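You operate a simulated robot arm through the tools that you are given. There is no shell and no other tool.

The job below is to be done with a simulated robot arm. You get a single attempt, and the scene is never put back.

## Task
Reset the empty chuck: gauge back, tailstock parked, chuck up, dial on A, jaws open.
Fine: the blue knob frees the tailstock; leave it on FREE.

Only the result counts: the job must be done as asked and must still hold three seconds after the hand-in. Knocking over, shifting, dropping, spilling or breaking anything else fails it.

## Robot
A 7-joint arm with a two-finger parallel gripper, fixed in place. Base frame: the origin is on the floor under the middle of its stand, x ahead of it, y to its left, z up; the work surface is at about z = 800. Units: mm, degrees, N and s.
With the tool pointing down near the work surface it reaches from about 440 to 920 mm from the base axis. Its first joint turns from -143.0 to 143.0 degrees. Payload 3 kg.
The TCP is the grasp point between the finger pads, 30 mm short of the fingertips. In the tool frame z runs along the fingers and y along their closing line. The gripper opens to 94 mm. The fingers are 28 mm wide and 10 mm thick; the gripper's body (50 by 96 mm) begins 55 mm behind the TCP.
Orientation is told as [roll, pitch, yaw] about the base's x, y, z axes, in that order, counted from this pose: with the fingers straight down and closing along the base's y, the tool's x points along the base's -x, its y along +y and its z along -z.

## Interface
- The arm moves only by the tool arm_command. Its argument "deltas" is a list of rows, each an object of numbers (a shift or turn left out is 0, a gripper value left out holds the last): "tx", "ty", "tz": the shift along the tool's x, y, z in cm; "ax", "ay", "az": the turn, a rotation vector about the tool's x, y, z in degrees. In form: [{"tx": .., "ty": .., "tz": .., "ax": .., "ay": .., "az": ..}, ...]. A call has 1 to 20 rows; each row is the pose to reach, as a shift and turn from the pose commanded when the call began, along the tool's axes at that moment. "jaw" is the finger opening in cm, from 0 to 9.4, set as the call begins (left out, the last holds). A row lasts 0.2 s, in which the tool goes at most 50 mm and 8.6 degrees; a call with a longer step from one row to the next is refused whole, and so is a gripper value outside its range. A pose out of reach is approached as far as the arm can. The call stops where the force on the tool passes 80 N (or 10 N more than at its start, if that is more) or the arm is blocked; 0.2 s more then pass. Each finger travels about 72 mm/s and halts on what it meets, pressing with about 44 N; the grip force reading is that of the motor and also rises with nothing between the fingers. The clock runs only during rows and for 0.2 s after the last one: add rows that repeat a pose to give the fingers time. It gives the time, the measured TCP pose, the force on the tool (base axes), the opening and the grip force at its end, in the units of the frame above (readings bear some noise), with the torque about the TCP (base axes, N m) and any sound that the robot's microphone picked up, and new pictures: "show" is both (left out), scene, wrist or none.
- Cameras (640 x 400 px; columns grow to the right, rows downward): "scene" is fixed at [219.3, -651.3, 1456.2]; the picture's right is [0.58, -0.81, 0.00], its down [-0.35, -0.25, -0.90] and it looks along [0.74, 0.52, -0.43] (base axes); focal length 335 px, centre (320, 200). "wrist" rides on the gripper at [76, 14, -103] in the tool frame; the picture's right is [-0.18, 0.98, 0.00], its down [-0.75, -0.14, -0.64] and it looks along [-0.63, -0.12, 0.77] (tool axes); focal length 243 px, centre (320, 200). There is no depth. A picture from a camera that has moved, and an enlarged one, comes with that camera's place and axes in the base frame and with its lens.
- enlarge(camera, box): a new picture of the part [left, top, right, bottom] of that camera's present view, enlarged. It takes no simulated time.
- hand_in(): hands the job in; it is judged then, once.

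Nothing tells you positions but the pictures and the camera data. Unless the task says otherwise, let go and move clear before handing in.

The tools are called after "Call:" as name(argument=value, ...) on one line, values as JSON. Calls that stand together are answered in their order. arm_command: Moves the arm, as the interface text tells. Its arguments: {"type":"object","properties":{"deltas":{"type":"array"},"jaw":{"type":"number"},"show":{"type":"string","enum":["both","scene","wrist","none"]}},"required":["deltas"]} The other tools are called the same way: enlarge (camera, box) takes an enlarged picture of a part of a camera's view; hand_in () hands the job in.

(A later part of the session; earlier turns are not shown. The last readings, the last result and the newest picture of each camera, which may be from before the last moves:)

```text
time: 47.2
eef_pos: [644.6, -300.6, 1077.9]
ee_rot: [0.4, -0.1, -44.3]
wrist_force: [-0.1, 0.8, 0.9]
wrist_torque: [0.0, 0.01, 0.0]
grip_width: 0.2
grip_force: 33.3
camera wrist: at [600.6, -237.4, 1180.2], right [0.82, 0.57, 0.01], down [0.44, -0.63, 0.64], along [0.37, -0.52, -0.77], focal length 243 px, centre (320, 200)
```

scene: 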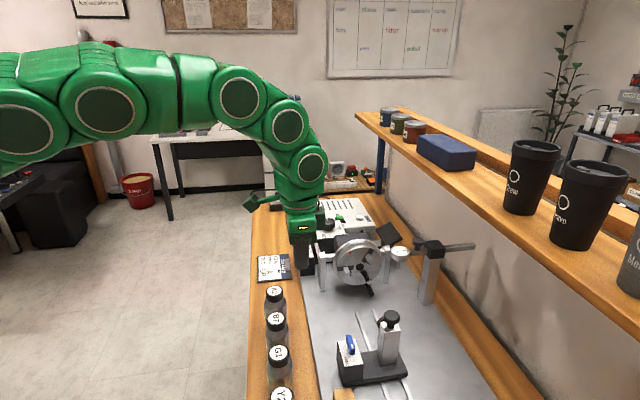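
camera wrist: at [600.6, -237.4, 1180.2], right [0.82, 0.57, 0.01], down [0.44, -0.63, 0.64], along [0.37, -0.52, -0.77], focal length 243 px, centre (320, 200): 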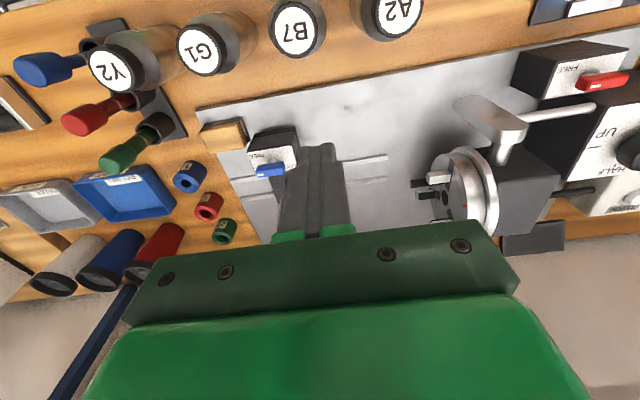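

Call:
enlarge(camera="wrist", box=[180, 90, 400, 240])

Call:
enlarge(camera="wrist", box=[410, 30, 640, 260])

```text
2.67 times, centred on (290, 165) of wrist
camera zoom: at [600.6, -237.4, 1180.2], right [0.82, 0.57, 0.01], down [0.44, -0.63, 0.64], along [0.37, -0.52, -0.77], focal length 647 px, centre (400, 293)
```

zoom: 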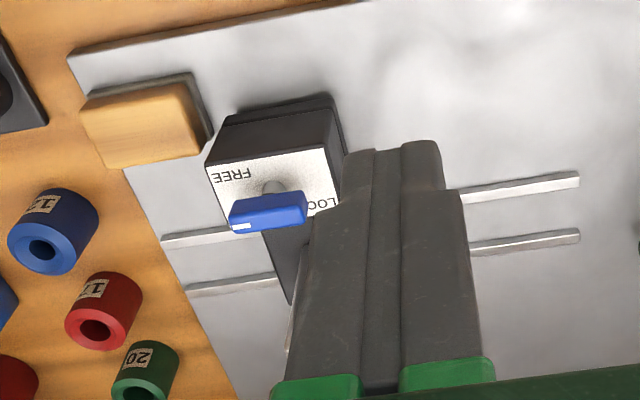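

```text
1.74 times, centred on (525, 145) of wrist
camera zoom: at [600.6, -237.4, 1180.2], right [0.82, 0.57, 0.01], down [0.44, -0.63, 0.64], along [0.37, -0.52, -0.77], focal length 422 px, centre (-36, 296)
```

zoom: 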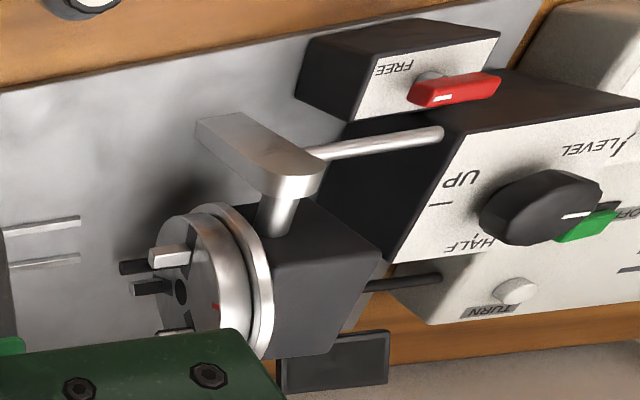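

The tailstock sits right at the wood stop block. The tilt lever (red) is on FREE, and the tilt selector's pointer is at LEVEL with HALF and UP clockwise from it. I'll move toward the tilt box for a closer view.

Call:
arm_command(deltas=[{"tx": 0.7, "ty": 4.0, "az": -7.5}, {"tx": 1.4, "ty": 8.1, "az": -15}, {"tx": 2.2, "ty": 12.2, "az": -22.5}, {"tx": 2.9, "ty": 16.2, "az": -30}, {"tx": 3.65, "ty": 20.3, "az": -37.3}, {"tx": 3.65, "ty": 20.3, "az": -37.3}], show="none")

Call:
arm_command(deltas=[{"tx": -1.7, "ty": 0.6, "tz": 0.4, "ay": -7.4}, {"tx": -3.5, "ty": 1.2, "tz": 0.8, "ay": -14.8}, {"tx": -5.2, "ty": 1.8, "tz": 1.2, "ay": -22.2}, {"tx": -6.9, "ty": 2.4, "tz": 1.6, "ay": -29.6}, {"tx": -8.7, "ty": 3.1, "tz": 2.0, "ay": -37}, {"tx": -8.7, "ty": 3.1, "tz": 2.0, "ay": -37}], jaw=6.5, show="both")

```text
time: 48.6
eef_pos: [762.1, -129.4, 1078.1]
ee_rot: [0.4, -0.4, -7.2]
wrist_force: [0.2, 0.1, 0.5]
wrist_torque: [0.02, -0.05, -0.03]
grip_width: 0.0
grip_force: 33.1
```

```text
time: 50.0
eef_pos: [853.3, -111.7, 1061.1]
ee_rot: [0.3, -37.4, -7.5]
wrist_force: [0.3, 0.5, -0.1]
wrist_torque: [0.02, 0.01, -0.03]
grip_width: 65.2
grip_force: 0.0
camera wrist: at [733.5, -81.4, 1096.0], right [0.27, 0.96, 0.12], down [0.19, -0.17, 0.97], along [0.94, -0.24, -0.23], focal length 243 px, centre (320, 200)
```

scene: 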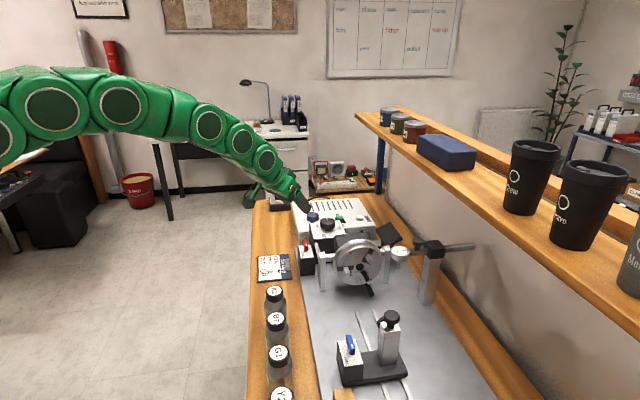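
wrist: 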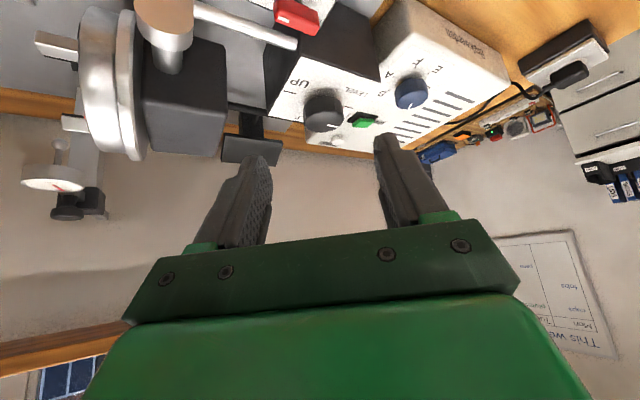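

Call:
enlarge(camera="wrist", box=[250, 20, 480, 160])

Call:
enlarge(camera="wrist", box=[60, 0, 320, 170])

```text
2.78 times, centred on (365, 90) of wrist
camera zoom: at [733.5, -81.4, 1096.0], right [0.27, 0.96, 0.12], down [0.19, -0.17, 0.97], along [0.94, -0.24, -0.23], focal length 675 px, centre (195, 506)
```

zoom: 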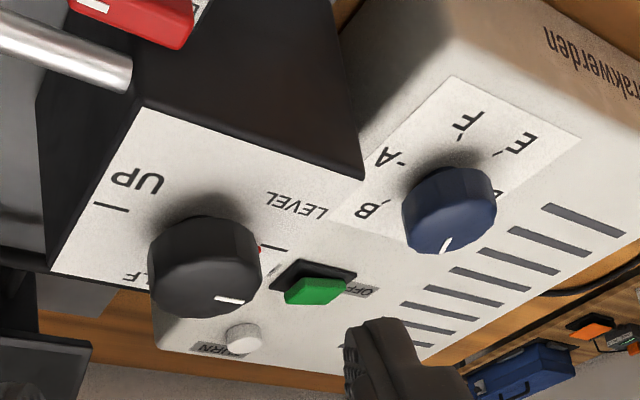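

```text
2.35 times, centred on (190, 85) of wrist
camera zoom: at [733.5, -81.4, 1096.0], right [0.27, 0.96, 0.12], down [0.19, -0.17, 0.97], along [0.94, -0.24, -0.23], focal length 571 px, centre (626, 471)
```

zoom: 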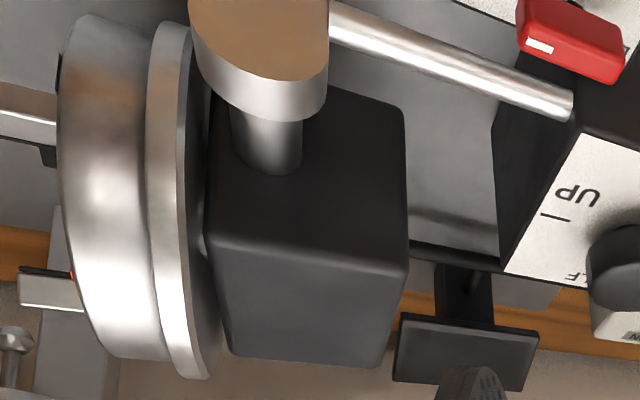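

Call:
enlarge(camera="wrist", box=[370, 45, 470, 120])

Call:
enlarge(camera="wrist", box=[265, 65, 385, 155])

Call:
enlarge(camera="scene", box=[295, 200, 355, 240])

```text
5.33 times, centred on (420, 82) of wrist
camera zoom: at [733.5, -81.4, 1096.0], right [0.27, 0.96, 0.12], down [0.19, -0.17, 0.97], along [0.94, -0.24, -0.23], focal length 1294 px, centre (-213, 827)
```

zoom: 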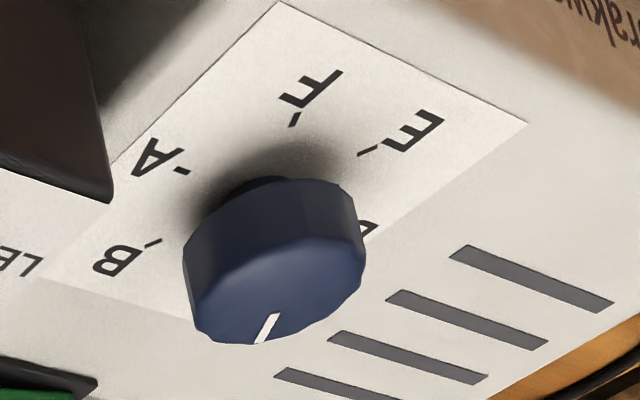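

```text
4.44 times, centred on (325, 110) of wrist
camera zoom: at [733.5, -81.4, 1096.0], right [0.27, 0.96, 0.12], down [0.19, -0.17, 0.97], along [0.94, -0.24, -0.23], focal length 1078 px, centre (298, 600)
```

zoom: 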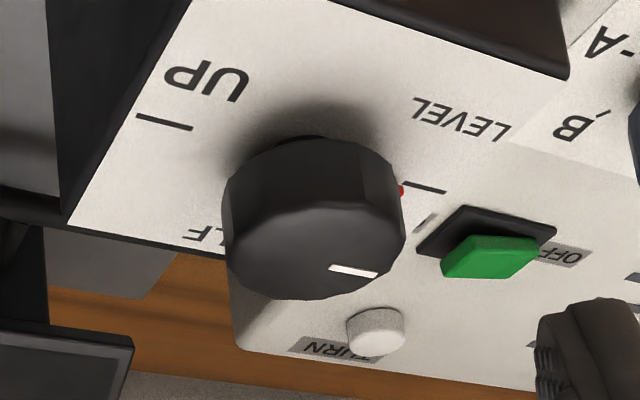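

```text
10.00 times, centred on (325, 220) of scene
camera zoom: at [219.3, -651.3, 1456.2], right [0.58, -0.81, 0.0], down [-0.35, -0.25, -0.9], along [0.74, 0.52, -0.43], focal length 3351 px, centre (270, 0)
```

zoom: 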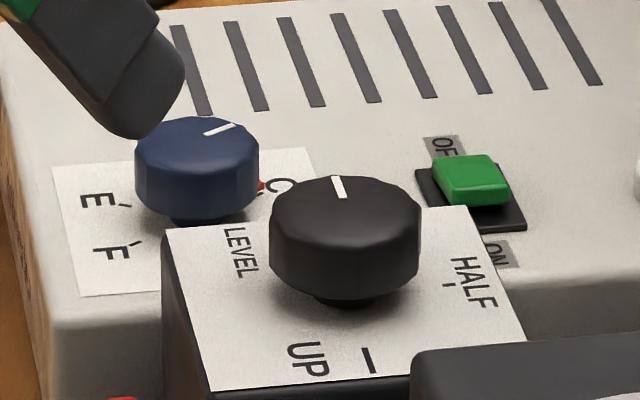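

Red index dots show the blue dial at C and the tilt selector at LEVEL; letters ascend counter-clockwise, so A is 120° clockwise, and UP is 180° clockwise on the tilt knob (about (1000,-132,935)). I'll go to a pre-grasp over the tilt knob.

Call:
arm_command(deltas=[{"tx": -0.8, "ty": -0.7, "tz": 1.7, "ax": -4.3, "az": -5.63}, {"tx": -1.6, "ty": -1.4, "tz": 3.4, "ax": -8.6, "az": -11.27}, {"tx": -2.4, "ty": -2.1, "tz": 5.2, "ax": -12.9, "az": -16.9}, {"tx": -3.3, "ty": -2.8, "tz": 7.0, "ax": -17.2, "az": -22.5}, {"tx": -4.1, "ty": -3.5, "tz": 8.8, "ax": -21.5, "az": -28.2}, {"tx": -4.9, "ty": -4.2, "tz": 10.5, "ax": -25.8, "az": -33.8}, {"tx": -4.9, "ty": -4.2, "tz": 10.5, "ax": -25.8, "az": -33.8}], jaw=6.5, show="both")

```text
time: 51.6
eef_pos: [949.0, -165.0, 1006.2]
ee_rot: [0.3, -37.6, 35.1]
wrist_force: [0.3, 0.1, -0.5]
wrist_torque: [0.01, -0.03, 0.02]
grip_width: 65.0
grip_force: 0.1
camera wrist: at [840.8, -224.8, 1041.6], right [-0.45, 0.89, 0.12], down [0.25, 0.0, 0.97], along [0.86, 0.47, -0.22], focal length 243 px, centre (320, 200)
```

scene: 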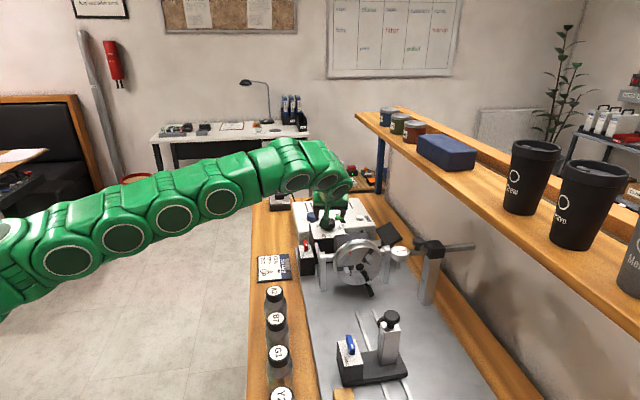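
wrist: 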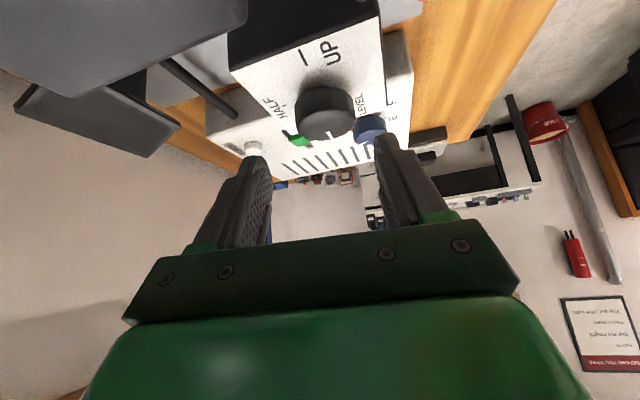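

The pose is reachable and the knob is lined up near (998,-131). I'll advance to the grasp and close.

Call:
arm_command(deltas=[{"tx": 0.1, "tz": 3.0}, {"tx": 0.2, "tz": 5.5}, {"tx": 0.22, "tz": 7.5}, {"tx": 0.22, "tz": 7.5}], show="wrist")

Call:
arm_command(deltas=[{"tz": 0}, {"tz": 0}, {"tz": 0}], jaw=3.0, show="both")

```text
time: 52.6
eef_pos: [984.4, -139.2, 942.6]
ee_rot: [0.3, -37.5, 35.1]
wrist_force: [-0.1, 0.1, 0.3]
wrist_torque: [-0.02, 0.01, -0.02]
grip_width: 65.2
grip_force: 0.0
camera wrist: at [876.6, -197.8, 978.5], right [-0.45, 0.89, 0.12], down [0.25, 0.0, 0.97], along [0.86, 0.46, -0.22], focal length 243 px, centre (320, 200)
```

wrist: 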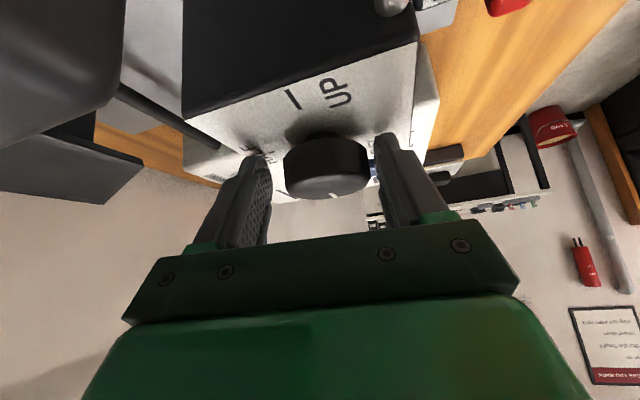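

```text
time: 53.4
eef_pos: [986.0, -134.8, 943.4]
ee_rot: [0.5, -37.5, 35.2]
wrist_force: [-34.6, 31.9, 1.2]
wrist_torque: [0.74, 1.06, 0.39]
grip_width: 47.1
grip_force: 45.0
camera wrist: at [876.4, -194.8, 978.5], right [-0.45, 0.88, 0.12], down [0.25, 0.0, 0.97], along [0.85, 0.47, -0.23], focal length 243 px, centre (320, 200)
```

scene: 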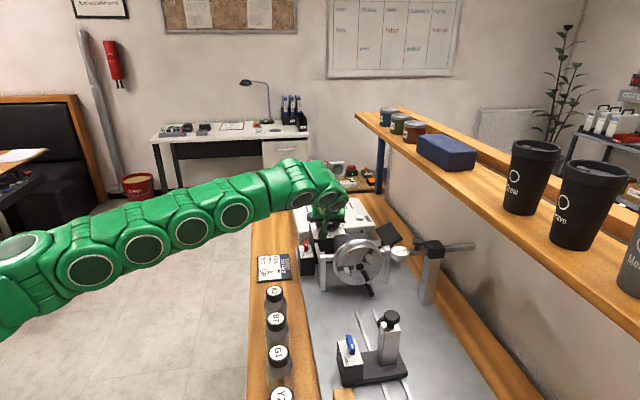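
wrist: 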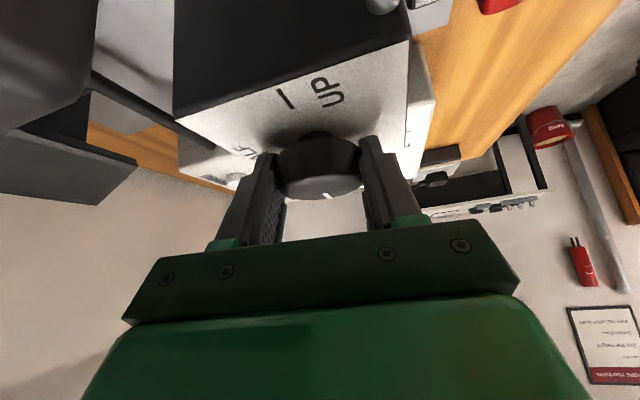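

The knob is held (47 mm). I'll centre on it and turn clockwise about its axis by 40° to see the response.

Call:
arm_command(deltas=[{"ty": 0.35}, {"tx": -0.011, "ty": 0.553, "tz": 0.009, "ax": 4.88, "az": 6.34}, {"tx": -0.045, "ty": 0.752, "tz": 0.035, "ax": 9.76, "az": 12.68}, {"tx": -0.1, "ty": 0.944, "tz": 0.077, "ax": 14.64, "az": 19.02}, {"tx": -0.176, "ty": 1.124, "tz": 0.135, "ax": 19.5, "az": 25.35}, {"tx": -0.271, "ty": 1.288, "tz": 0.209, "ax": 24.4, "az": 31.7}, {"tx": -0.271, "ty": 1.288, "tz": 0.209, "ax": 24.4, "az": 31.7}], show="both")

```text
time: 55.0
eef_pos: [979.7, -129.6, 945.4]
ee_rot: [0.2, -37.6, -5.0]
wrist_force: [14.1, -16.0, 0.9]
wrist_torque: [-0.68, -0.95, -0.15]
grip_width: 46.8
grip_force: 44.8
camera wrist: at [859.4, -104.1, 980.3], right [0.23, 0.97, 0.11], down [0.19, -0.16, 0.97], along [0.95, -0.2, -0.22], focal length 243 px, centre (320, 200)
```

scene: 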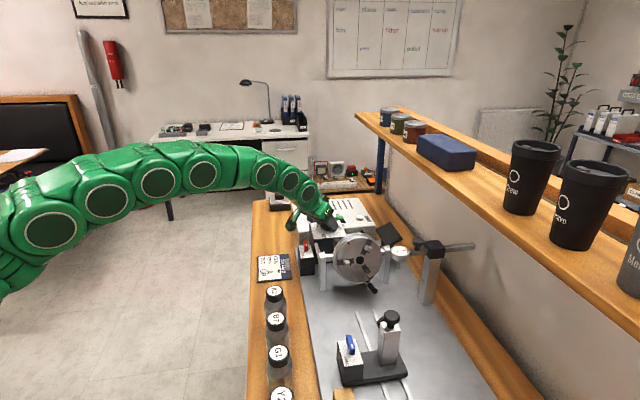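
wrist: 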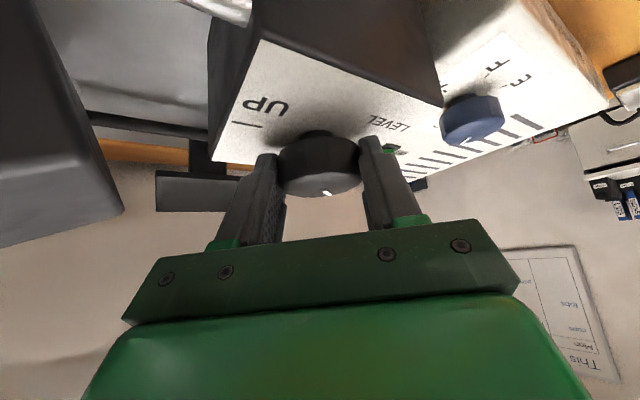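

The knob turns and the chuck is visibly tilting with it, so the knob drives the tilt. Continuing another 48° clockwise.

Call:
arm_command(deltas=[{"tx": -0.011, "ty": 0.203, "tz": 0.009, "ax": 4.88, "az": 6.34}, {"tx": -0.045, "ty": 0.402, "tz": 0.035, "ax": 9.76, "az": 12.68}, {"tx": -0.1, "ty": 0.594, "tz": 0.077, "ax": 14.64, "az": 19.02}, {"tx": -0.176, "ty": 0.774, "tz": 0.135, "ax": 19.5, "az": 25.35}, {"tx": -0.271, "ty": 0.938, "tz": 0.209, "ax": 24.4, "az": 31.7}, {"tx": -0.383, "ty": 1.085, "tz": 0.295, "ax": 29.3, "az": 38.0}, {"tx": -0.383, "ty": 1.085, "tz": 0.295, "ax": 29.3, "az": 38.0}], show="both")

```text
time: 56.4
eef_pos: [983.1, -120.4, 944.2]
ee_rot: [-0.7, -37.3, -52.0]
wrist_force: [-29.8, 3.3, 13.0]
wrist_torque: [-0.77, 0.67, -0.25]
grip_width: 46.9
grip_force: 44.3
stopped in row 7: the force on the tool passed its limit at 84 N (the readings are from after the stop); the commanded pose is now the measured one
camera wrist: at [920.7, -13.8, 980.0], right [0.87, 0.49, 0.1], down [0.02, -0.25, 0.97], along [0.5, -0.84, -0.23], focal length 243 px, centre (320, 200)
```

scene: 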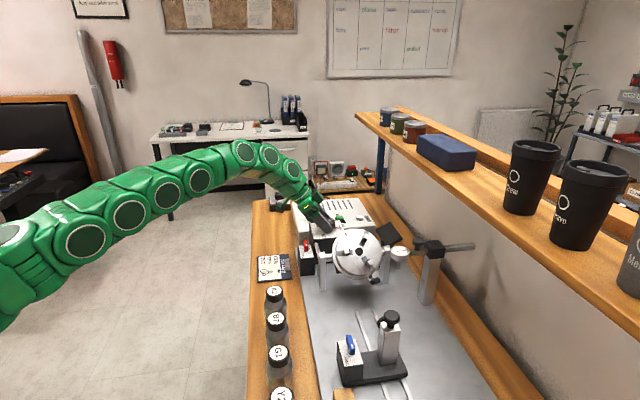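
wrist: 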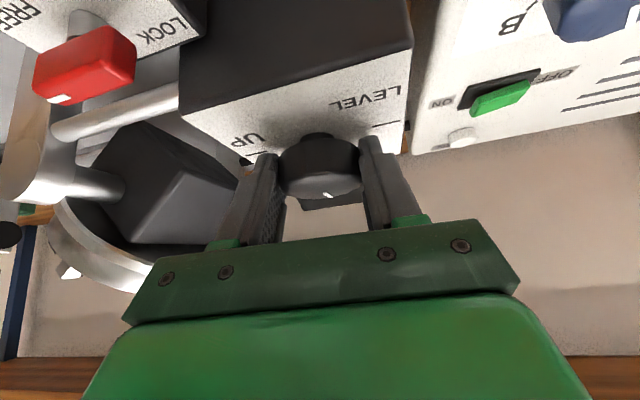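

The knob is now about at HALF and the chuck is at half tilt. I'll release, back off, swing the gripper back around the knob's axis, and re-grip for the next bite.

Call:
arm_command(deltas=[{"tz": 0}, {"tz": 0}, {"tz": -2.0}, {"tz": -4.5}, {"tx": -0.18, "ty": -0.52, "tz": -4.36, "ax": -5.1, "az": -6.66}, {"tx": -0.36, "ty": -1.04, "tz": -4.23, "ax": -10.2, "az": -13.3}, {"tx": -0.53, "ty": -1.56, "tz": -4.09, "ax": -15.4, "az": -20.0}, {"tx": -0.71, "ty": -2.08, "tz": -3.96, "ax": -20.5, "az": -26.6}, {"tx": -0.89, "ty": -2.6, "tz": -3.82, "ax": -25.6, "az": -33.3}, {"tx": -0.89, "ty": -2.6, "tz": -3.82, "ax": -25.6, "az": -33.3}], jaw=6.8, show="both")

```text
time: 58.6
eef_pos: [955.1, -123.1, 979.3]
ee_rot: [-0.2, -37.1, -10.3]
wrist_force: [0.2, -0.3, -0.2]
wrist_torque: [0.0, 0.01, 0.0]
grip_width: 68.1
grip_force: 0.1
camera wrist: at [836.2, -87.0, 1016.0], right [0.32, 0.94, 0.11], down [0.18, -0.17, 0.97], along [0.93, -0.29, -0.23], focal length 243 px, centre (320, 200)
```

scene: 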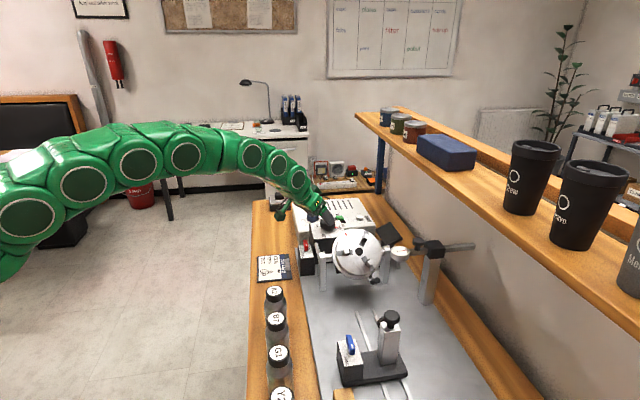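
wrist: 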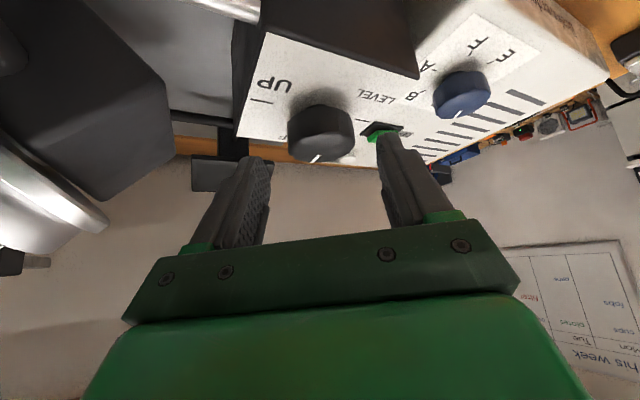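

The chuck holds at half tilt. Advancing again and gripping the knob.

Call:
arm_command(deltas=[{"tz": 2.2}, {"tz": 4.4}, {"tz": 4.4}], show="none")

Call:
arm_command(deltas=[{"tz": 0}, {"tz": 0}, {"tz": 0}], jaw=3.0, show="wrist")

```text
time: 59.4
eef_pos: [980.7, -126.5, 942.9]
ee_rot: [-0.3, -37.0, -10.2]
wrist_force: [0.2, -0.4, 0.0]
wrist_torque: [0.04, -0.02, 0.03]
grip_width: 67.8
grip_force: 0.1
```

```text
time: 60.2
eef_pos: [980.6, -128.4, 942.4]
ee_rot: [-0.1, -37.1, -10.2]
wrist_force: [-0.7, -13.0, -0.3]
wrist_torque: [-0.25, -0.09, -0.14]
grip_width: 47.4
grip_force: 44.9
camera wrist: at [862.3, -91.3, 979.1], right [0.32, 0.94, 0.11], down [0.19, -0.17, 0.97], along [0.93, -0.29, -0.23], focal length 243 px, centre (320, 200)
```

wrist: 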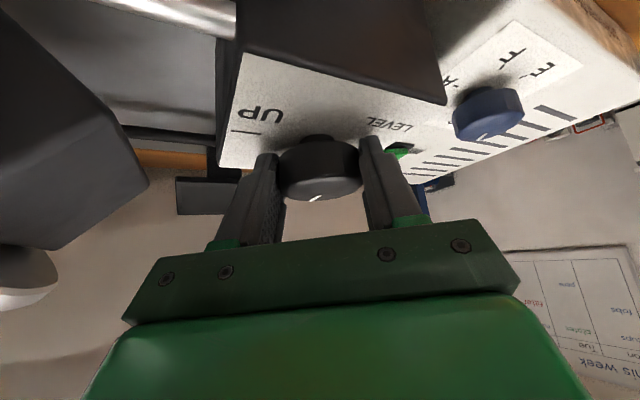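

Gripped well centred. Turning another 48° clockwise.

Call:
arm_command(deltas=[{"tx": -0.011, "ty": 0.103, "tz": 0.009, "ax": 4.88, "az": 6.34}, {"tx": -0.045, "ty": 0.302, "tz": 0.035, "ax": 9.76, "az": 12.68}, {"tx": -0.1, "ty": 0.494, "tz": 0.077, "ax": 14.64, "az": 19.02}, {"tx": -0.176, "ty": 0.674, "tz": 0.135, "ax": 19.5, "az": 25.35}, {"tx": -0.271, "ty": 0.838, "tz": 0.209, "ax": 24.4, "az": 31.7}, {"tx": -0.383, "ty": 0.985, "tz": 0.295, "ax": 29.3, "az": 38.0}, {"tx": -0.383, "ty": 0.985, "tz": 0.295, "ax": 29.3, "az": 38.0}], show="both")

```text
time: 61.8
eef_pos: [985.0, -120.6, 944.0]
ee_rot: [-0.9, -37.3, -58.1]
wrist_force: [-13.9, -15.7, -22.0]
wrist_torque: [-0.71, 0.07, -0.21]
grip_width: 47.1
grip_force: 45.1
camera wrist: at [934.8, -8.7, 979.0], right [0.92, 0.39, 0.1], down [0.0, -0.25, 0.97], along [0.4, -0.89, -0.23], focal length 243 px, centre (320, 200)
```

scene: 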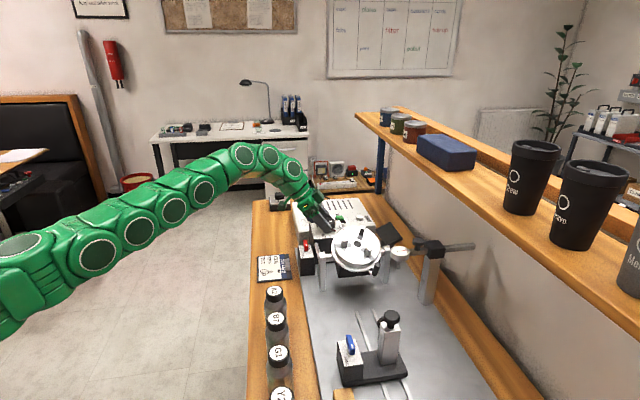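
wrist: 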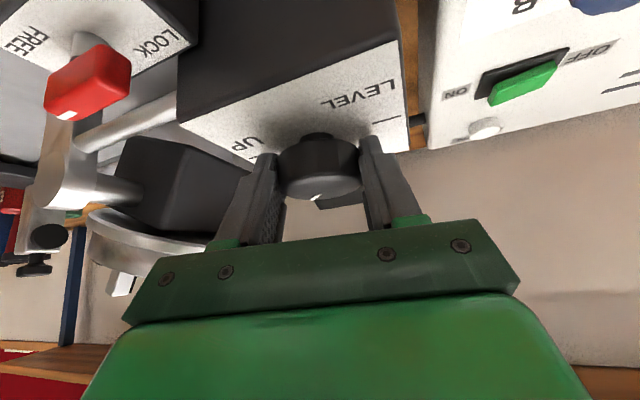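

The chuck is at roughly 70°. I'll continue in the same grip a little further while it is comfortable.

Call:
arm_command(deltas=[{"tx": -0.011, "ty": 0.203, "tz": 0.009, "ax": 4.88, "az": 6.34}, {"tx": -0.045, "ty": 0.402, "tz": 0.035, "ax": 9.76, "az": 12.68}, {"tx": -0.1, "ty": 0.594, "tz": 0.077, "ax": 14.64, "az": 19.02}, {"tx": -0.1, "ty": 0.594, "tz": 0.077, "ax": 14.64, "az": 19.02}], show="both")

```text
time: 62.3
eef_pos: [979.2, -109.7, 943.9]
ee_rot: [1.5, -37.9, -67.2]
wrist_force: [34.4, 20.4, -1.1]
wrist_torque: [-0.12, -0.9, 1.04]
grip_width: 52.7
grip_force: 19.6
out of reach, approached as far as the arm can: row 1, 2
stopped in row 2: the force on the tool passed its limit at 96 N (the readings are from after the stop); the commanded pose is now the measured one
camera wrist: at [942.1, 8.9, 978.3], right [0.96, 0.26, 0.13], down [-0.07, -0.25, 0.97], along [0.29, -0.93, -0.22], focal length 243 px, centre (320, 200)
```

scene: 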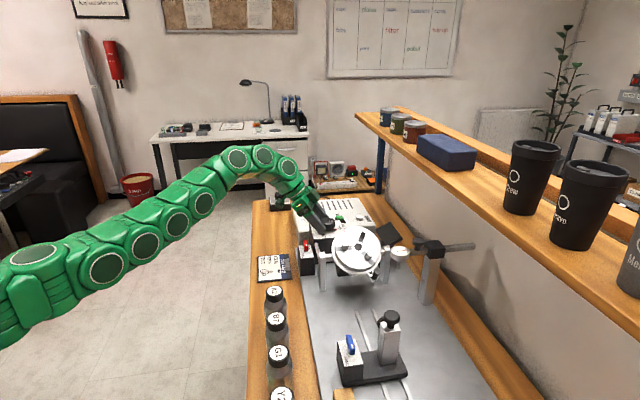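
wrist: 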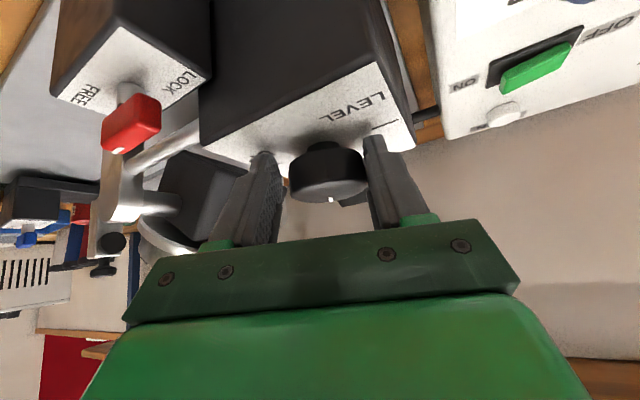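

That bite reached the arm's limit and the fingers slid. The chuck stayed up at about 65-70°. I'll open, back off and re-grip from a more comfortable angle.

Call:
arm_command(deltas=[{"tz": 0}, {"tz": -0.5}, {"tz": -2.5}, {"tz": -4.5}, {"tx": -0.32, "ty": -0.43, "tz": -4.25, "ax": -4.8, "az": -6.2}, {"tx": -0.64, "ty": -0.85, "tz": -4.0, "ax": -9.6, "az": -12.4}, {"tx": -0.96, "ty": -1.28, "tz": -3.75, "ax": -14.5, "az": -18.6}, {"tx": -1.29, "ty": -1.7, "tz": -3.5, "ax": -19.3, "az": -24.7}, {"tx": -1.61, "ty": -2.13, "tz": -3.25, "ax": -24.1, "az": -30.9}, {"tx": -1.93, "ty": -2.55, "tz": -3.0, "ax": -28.9, "az": -37.1}, {"tx": -1.93, "ty": -2.55, "tz": -3.0, "ax": -28.9, "az": -37.1}], jaw=6.8, show="both")

```text
time: 64.7
eef_pos: [952.2, -125.5, 977.9]
ee_rot: [0.8, -38.7, -20.4]
wrist_force: [-0.1, -1.5, -0.6]
wrist_torque: [0.1, -0.01, 0.04]
grip_width: 68.1
grip_force: 0.1
out of reach, approached as far as the arm can: row 8, 9, 10
camera wrist: at [840.0, -69.7, 1011.9], right [0.47, 0.87, 0.13], down [0.13, -0.21, 0.97], along [0.87, -0.44, -0.21], focal length 243 px, centre (320, 200)
```

scene: 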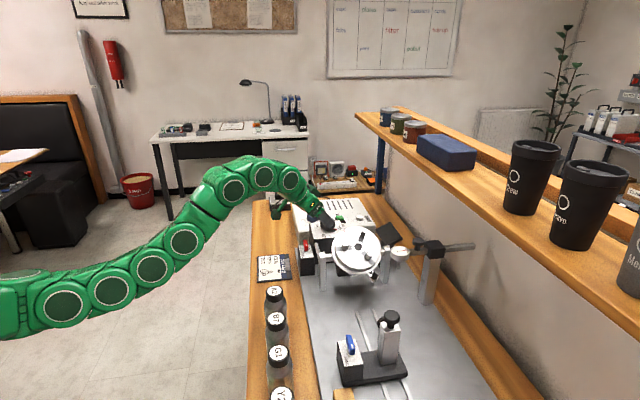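
wrist: 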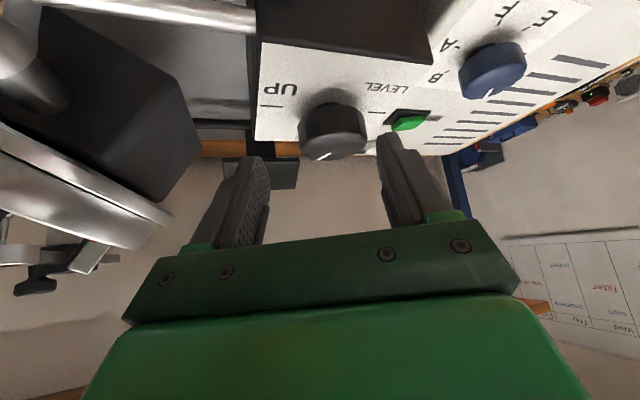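

Call:
arm_command(deltas=[{"ty": 0.5}, {"ty": 0.9}, {"ty": 0.9}], show="both")

```text
time: 65.5
eef_pos: [953.6, -115.4, 978.8]
ee_rot: [0.7, -38.7, -20.5]
wrist_force: [-0.5, -0.6, 0.6]
wrist_torque: [-0.04, -0.01, 0.0]
grip_width: 68.1
grip_force: 0.0
camera wrist: at [842.7, -59.7, 1012.0], right [0.47, 0.87, 0.13], down [0.13, -0.21, 0.97], along [0.87, -0.44, -0.21], focal length 243 px, centre (320, 200)
```

scene: 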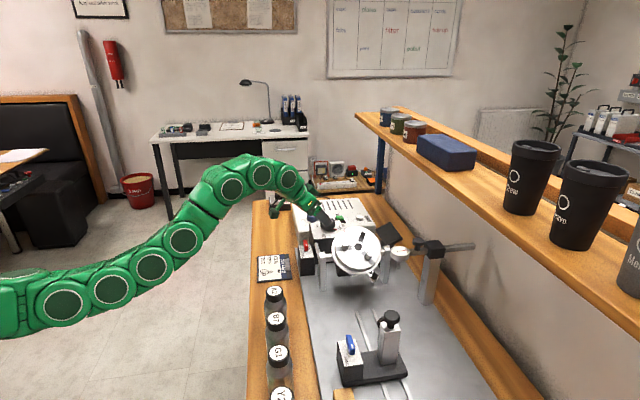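
wrist: 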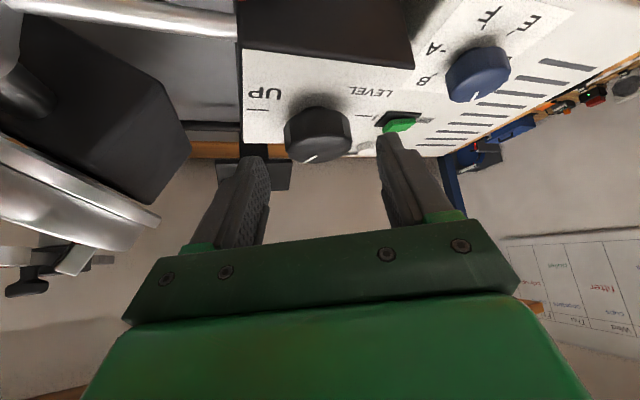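

Call:
arm_command(deltas=[{"tz": 2.2}, {"tz": 4.4}, {"tz": 4.4}], show="none")

Call:
arm_command(deltas=[{"tz": 0}, {"tz": 0}, {"tz": 0}], jaw=3.0, show="both")

```text
time: 66.3
eef_pos: [981.6, -125.8, 942.6]
ee_rot: [0.8, -38.6, -20.5]
wrist_force: [0.8, 1.1, 0.2]
wrist_torque: [-0.05, -0.02, 0.02]
grip_width: 67.8
grip_force: 0.0
```

```text
time: 67.1
eef_pos: [980.3, -126.5, 942.8]
ee_rot: [0.8, -38.5, -20.4]
wrist_force: [-2.7, -8.8, -3.8]
wrist_torque: [-0.27, -0.02, -0.1]
grip_width: 47.5
grip_force: 44.7
camera wrist: at [869.5, -70.7, 976.0], right [0.47, 0.87, 0.12], down [0.13, -0.21, 0.97], along [0.87, -0.44, -0.21], focal length 243 px, centre (320, 200)
```

scene: 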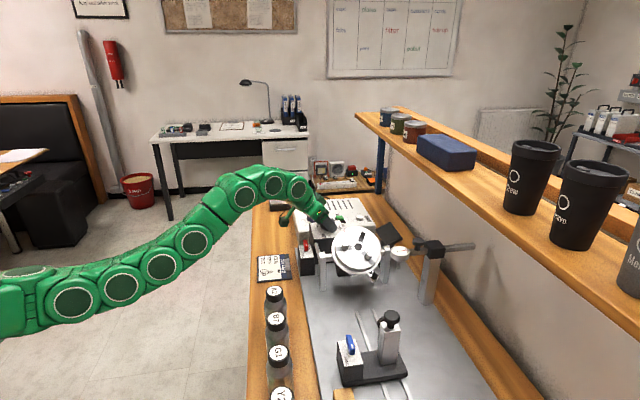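
wrist: 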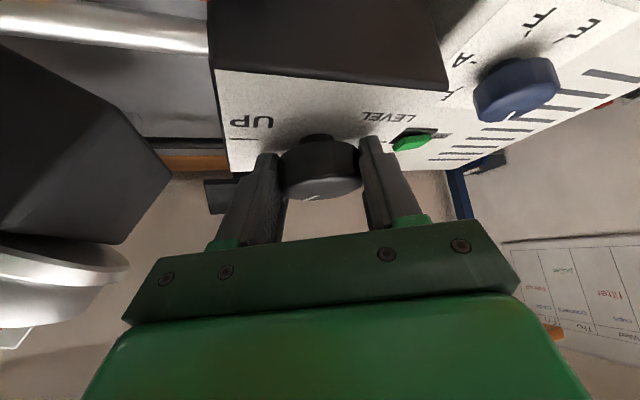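

Gripped cleanly. Turning 40° more clockwise.

Call:
arm_command(deltas=[{"tx": -0.011, "ty": 0.203, "tz": 0.009, "ax": 4.98, "az": 6.26}, {"tx": -0.045, "ty": 0.402, "tz": 0.035, "ax": 9.96, "az": 12.52}, {"tx": -0.1, "ty": 0.594, "tz": 0.078, "ax": 14.94, "az": 18.78}, {"tx": -0.174, "ty": 0.774, "tz": 0.138, "ax": 19.92, "az": 25.04}, {"tx": -0.268, "ty": 0.938, "tz": 0.213, "ax": 24.9, "az": 31.3}, {"tx": -0.268, "ty": 0.938, "tz": 0.213, "ax": 24.9, "az": 31.3}], show="both")

```text
time: 68.5
eef_pos: [985.6, -120.1, 944.7]
ee_rot: [0.5, -38.1, -60.5]
wrist_force: [-12.9, -34.9, -10.6]
wrist_torque: [-0.85, 0.25, -0.38]
grip_width: 47.1
grip_force: 45.1
camera wrist: at [936.3, -5.4, 977.9], right [0.92, 0.36, 0.12], down [-0.03, -0.24, 0.97], along [0.38, -0.9, -0.21], focal length 243 px, centre (320, 200)
```

scene: 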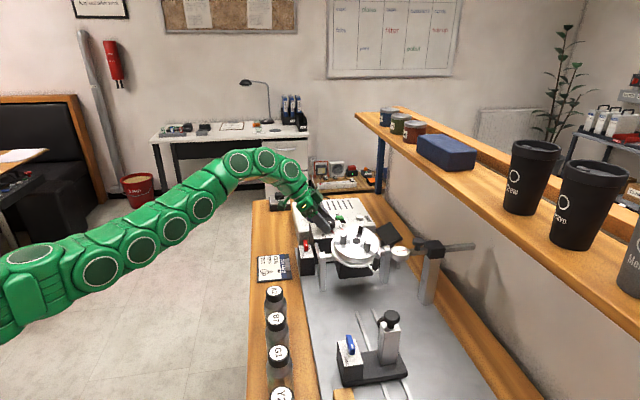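
wrist: 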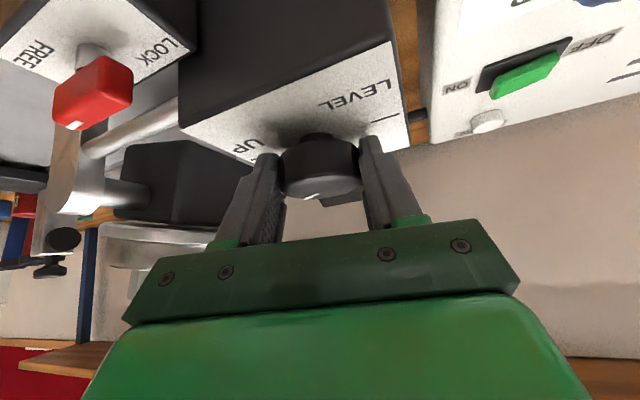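

Call:
enlarge(camera="scene", box=[310, 200, 430, 300])

Call:
enlarge(camera="scene", box=[295, 195, 385, 255])

```text
4.00 times, centred on (370, 250) of scene
camera zoom: at [219.3, -651.3, 1456.2], right [0.58, -0.81, 0.0], down [-0.35, -0.25, -0.9], along [0.74, 0.52, -0.43], focal length 1340 px, centre (120, 0)
```

zoom: 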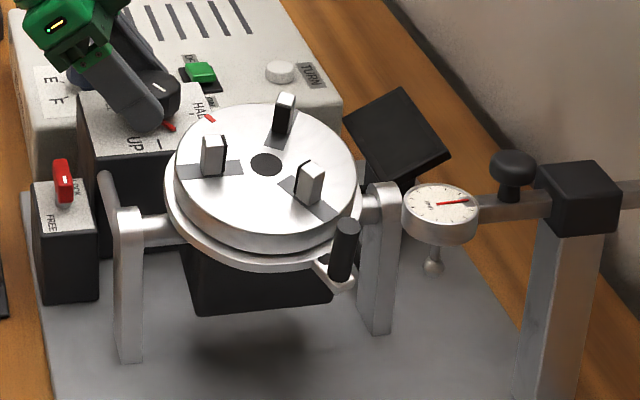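

```text
6.67 times, centred on (340, 225) of scene
camera zoom: at [219.3, -651.3, 1456.2], right [0.58, -0.81, 0.0], down [-0.35, -0.25, -0.9], along [0.74, 0.52, -0.43], focal length 2234 px, centre (187, 33)
```

zoom: 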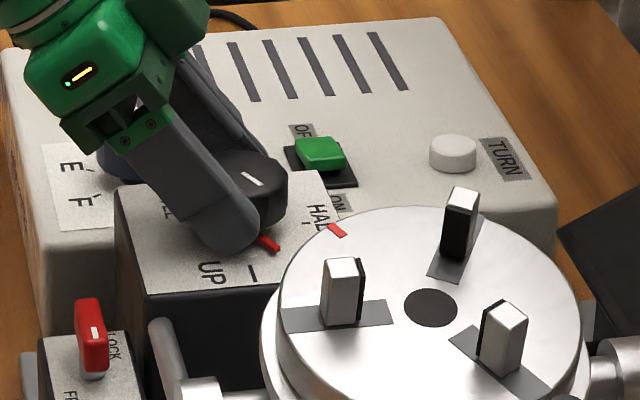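

The chuck is nearly up; the knob's red index still needs about 25-30° to reach the UP tick. One more short bite: release, swing back and re-grip.

Call:
arm_command(deltas=[{"tz": 0}, {"tz": 0}, {"tz": -2.0}, {"tz": -4.5}, {"tx": -0.12, "ty": -0.55, "tz": -4.4, "ax": -5.0, "az": -6.4}, {"tx": -0.24, "ty": -1.11, "tz": -4.3, "ax": -10.0, "az": -12.8}, {"tx": -0.36, "ty": -1.66, "tz": -4.2, "ax": -15.0, "az": -19.2}, {"tx": -0.48, "ty": -2.22, "tz": -4.12, "ax": -20.0, "az": -25.6}, {"tx": -0.48, "ty": -2.22, "tz": -4.12, "ax": -20.0, "az": -25.6}], jaw=6.8, show="both")

```text
time: 70.5
eef_pos: [957.0, -110.2, 978.9]
ee_rot: [0.4, -38.5, -27.7]
wrist_force: [-1.1, 0.1, 0.1]
wrist_torque: [-0.02, -0.01, -0.02]
grip_width: 67.9
grip_force: 0.1
out of reach, approached as far as the arm can: row 8
camera wrist: at [853.1, -40.0, 1012.7], right [0.58, 0.81, 0.12], down [0.1, -0.22, 0.97], along [0.81, -0.55, -0.21], focal length 243 px, centre (320, 200)
```

scene: 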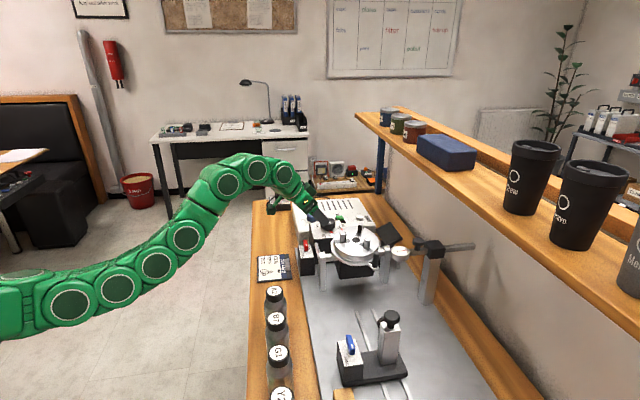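
wrist: 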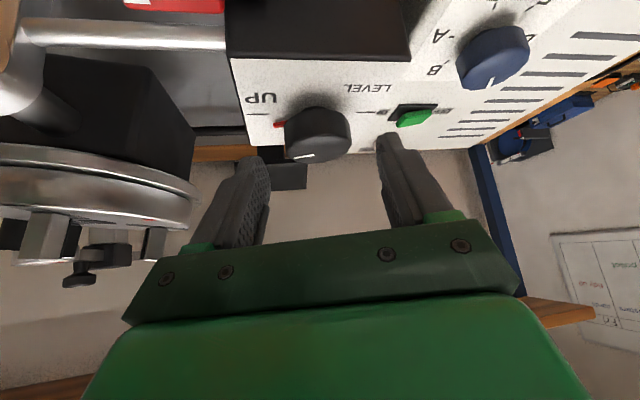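

Call:
arm_command(deltas=[{"tz": 2.2}, {"tz": 4.4}, {"tz": 4.4}], show="none")

Call:
arm_command(deltas=[{"tz": 0}, {"tz": 0}, {"tz": 0}], jaw=3.0, show="none")

Call:
arm_command(deltas=[{"tx": -0.011, "ty": 0.203, "tz": 0.009, "ax": 4.98, "az": 6.26}, {"tx": -0.045, "ty": 0.402, "tz": 0.035, "ax": 9.96, "az": 12.52}, {"tx": -0.1, "ty": 0.594, "tz": 0.078, "ax": 14.94, "az": 18.78}, {"tx": -0.174, "ty": 0.774, "tz": 0.138, "ax": 19.92, "az": 25.04}, {"tx": -0.174, "ty": 0.774, "tz": 0.138, "ax": 19.92, "az": 25.04}], show="both")

Call:
enlarge(camera="scene", box=[295, 195, 385, 255])

```text
time: 71.3
eef_pos: [981.2, -121.0, 944.6]
ee_rot: [0.4, -38.4, -27.7]
wrist_force: [0.3, -0.2, 0.1]
wrist_torque: [-0.02, 0.01, 0.01]
grip_width: 68.0
grip_force: 0.0
```

```text
time: 72.1
eef_pos: [980.3, -124.8, 943.8]
ee_rot: [0.3, -38.4, -27.8]
wrist_force: [-17.1, -24.9, -3.2]
wrist_torque: [-0.5, 0.54, -0.39]
grip_width: 47.6
grip_force: 44.2
```

```text
time: 73.3
eef_pos: [985.3, -116.3, 943.9]
ee_rot: [0.3, -38.2, -59.8]
wrist_force: [-29.0, -25.2, 1.1]
wrist_torque: [-0.55, 0.58, -0.31]
grip_width: 51.4
grip_force: 18.1
camera wrist: at [934.9, -2.2, 978.3], right [0.92, 0.37, 0.12], down [-0.03, -0.24, 0.97], along [0.39, -0.9, -0.21], focal length 243 px, centre (320, 200)
```

scene: 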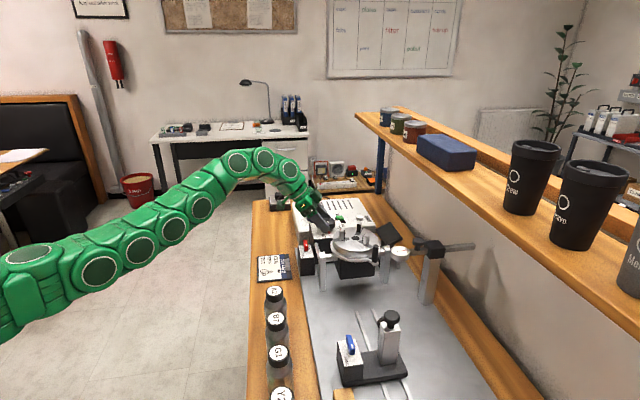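
wrist: 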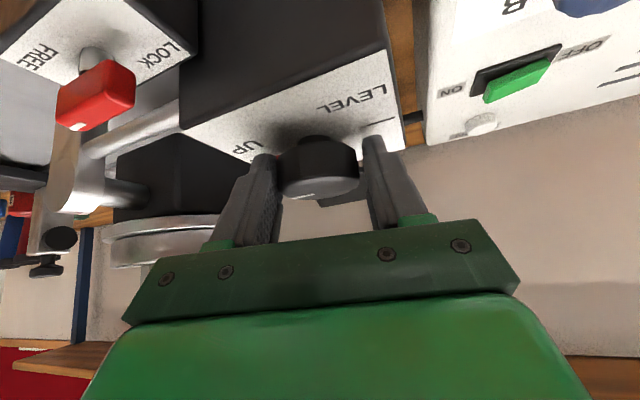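

```text
6.67 times, centred on (340, 225) of scene
camera zoom: at [219.3, -651.3, 1456.2], right [0.58, -0.81, 0.0], down [-0.35, -0.25, -0.9], along [0.74, 0.52, -0.43], focal length 2234 px, centre (187, 33)
```

zoom: 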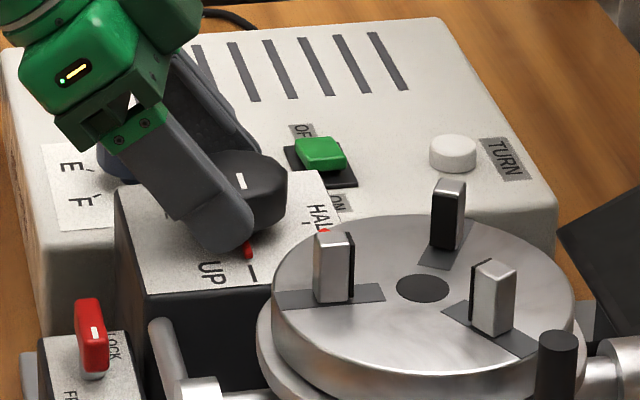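

The index is now right at the UP tick and the fingers started slipping, suggesting it's at its end. I'll release, back off and inspect.

Call:
arm_command(deltas=[{"tz": 0}, {"tz": 0}, {"tz": -2.0}, {"tz": -4.5}, {"tx": -0.12, "ty": -0.55, "tz": -4.9, "ax": -5.0, "az": -6.4}, {"tx": -0.24, "ty": -1.11, "tz": -5.3, "ax": -10.0, "az": -12.8}, {"tx": -0.36, "ty": -1.66, "tz": -5.7, "ax": -15.0, "az": -19.2}, {"tx": -0.48, "ty": -2.22, "tz": -6.5, "ax": -20.0, "az": -25.6}, {"tx": -0.48, "ty": -2.22, "tz": -6.5, "ax": -20.0, "az": -25.6}], jaw=6.8, show="both")

Call:
enlarge(camera="wrist", box=[220, 60, 400, 180])

Call:
enlarge(camera="scene", box=[310, 200, 430, 300])

```text
time: 75.3
eef_pos: [947.9, -97.4, 998.4]
ee_rot: [0.1, -38.3, -26.9]
wrist_force: [0.3, 0.0, 1.1]
wrist_torque: [0.04, 0.02, 0.01]
grip_width: 68.0
grip_force: 0.0
out of reach, approached as far as the arm can: row 8
camera wrist: at [844.4, -28.9, 1032.6], right [0.57, 0.81, 0.12], down [0.11, -0.21, 0.97], along [0.81, -0.54, -0.21], focal length 243 px, centre (320, 200)
```

scene: 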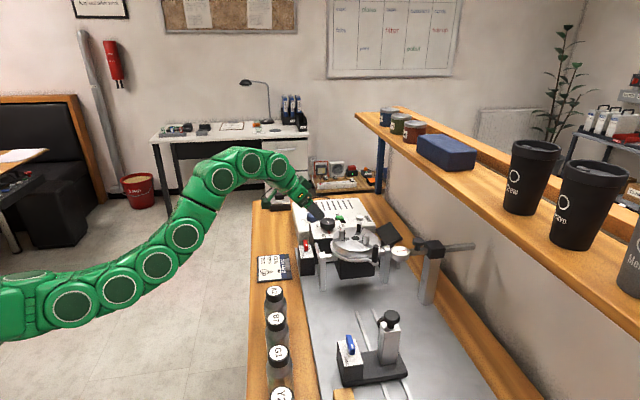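
wrist: 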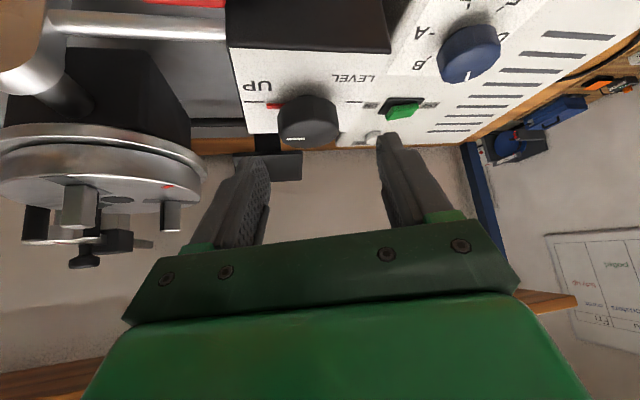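

```text
3.33 times, centred on (310, 120) of wrist
camera zoom: at [844.4, -28.9, 1032.6], right [0.57, 0.81, 0.12], down [0.11, -0.21, 0.97], along [0.81, -0.54, -0.21], focal length 809 px, centre (353, 467)
```

zoom: 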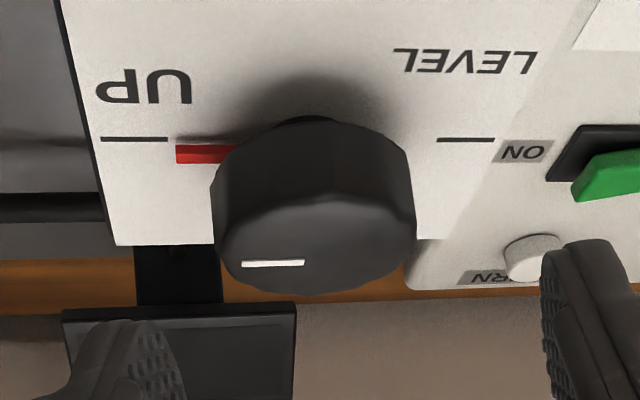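

```text
4.00 times, centred on (370, 250) of scene
camera zoom: at [219.3, -651.3, 1456.2], right [0.58, -0.81, 0.0], down [-0.35, -0.25, -0.9], along [0.74, 0.52, -0.43], focal length 1340 px, centre (120, 0)
```

zoom: 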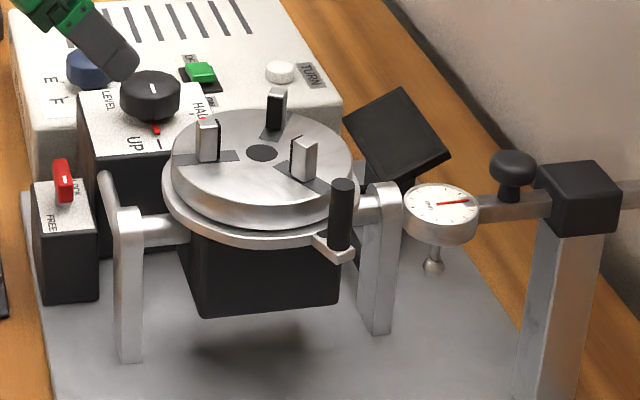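

The tilt pointer is aligned with UP and the chuck faces up. Next is the blue dial at about (1075,-14,891), which needs a 120° clockwise turn from C to A; I'll move over to its side with the tool tilted further outward.

Call:
arm_command(deltas=[{"tx": 0.57, "ty": 1.63, "tz": -0.52, "ax": -4.5, "ay": -1.7, "az": -5.0}, {"tx": 1.14, "ty": 3.25, "tz": -1.03, "ax": -9.0, "ay": -3.35, "az": -10.0}, {"tx": 1.7, "ty": 4.9, "tz": -1.55, "ax": -13.4, "ay": -5.0, "az": -15.1}, {"tx": 2.29, "ty": 6.5, "tz": -2.07, "ax": -17.9, "ay": -6.7, "az": -20.1}, {"tx": 2.29, "ty": 6.5, "tz": -2.07, "ax": -17.9, "ay": -6.7, "az": -20.1}], show="both")

```text
time: 76.5
eef_pos: [971.6, -23.7, 1007.8]
ee_rot: [0.2, -45.2, 0.0]
wrist_force: [0.4, 0.3, 1.1]
wrist_torque: [0.02, -0.02, -0.01]
grip_width: 68.1
grip_force: 0.0
out of reach, approached as far as the arm can: row 2, 3, 4, 5
camera wrist: at [845.9, -9.2, 1026.2], right [0.13, 0.98, 0.13], down [0.08, -0.14, 0.99], along [0.99, -0.12, -0.09], focal length 243 px, centre (320, 200)
```

scene: 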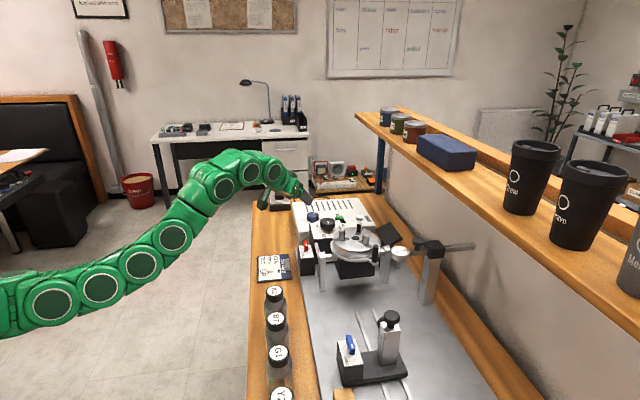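
wrist: 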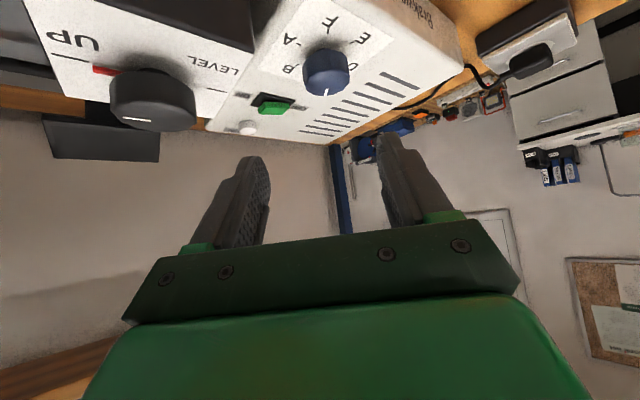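

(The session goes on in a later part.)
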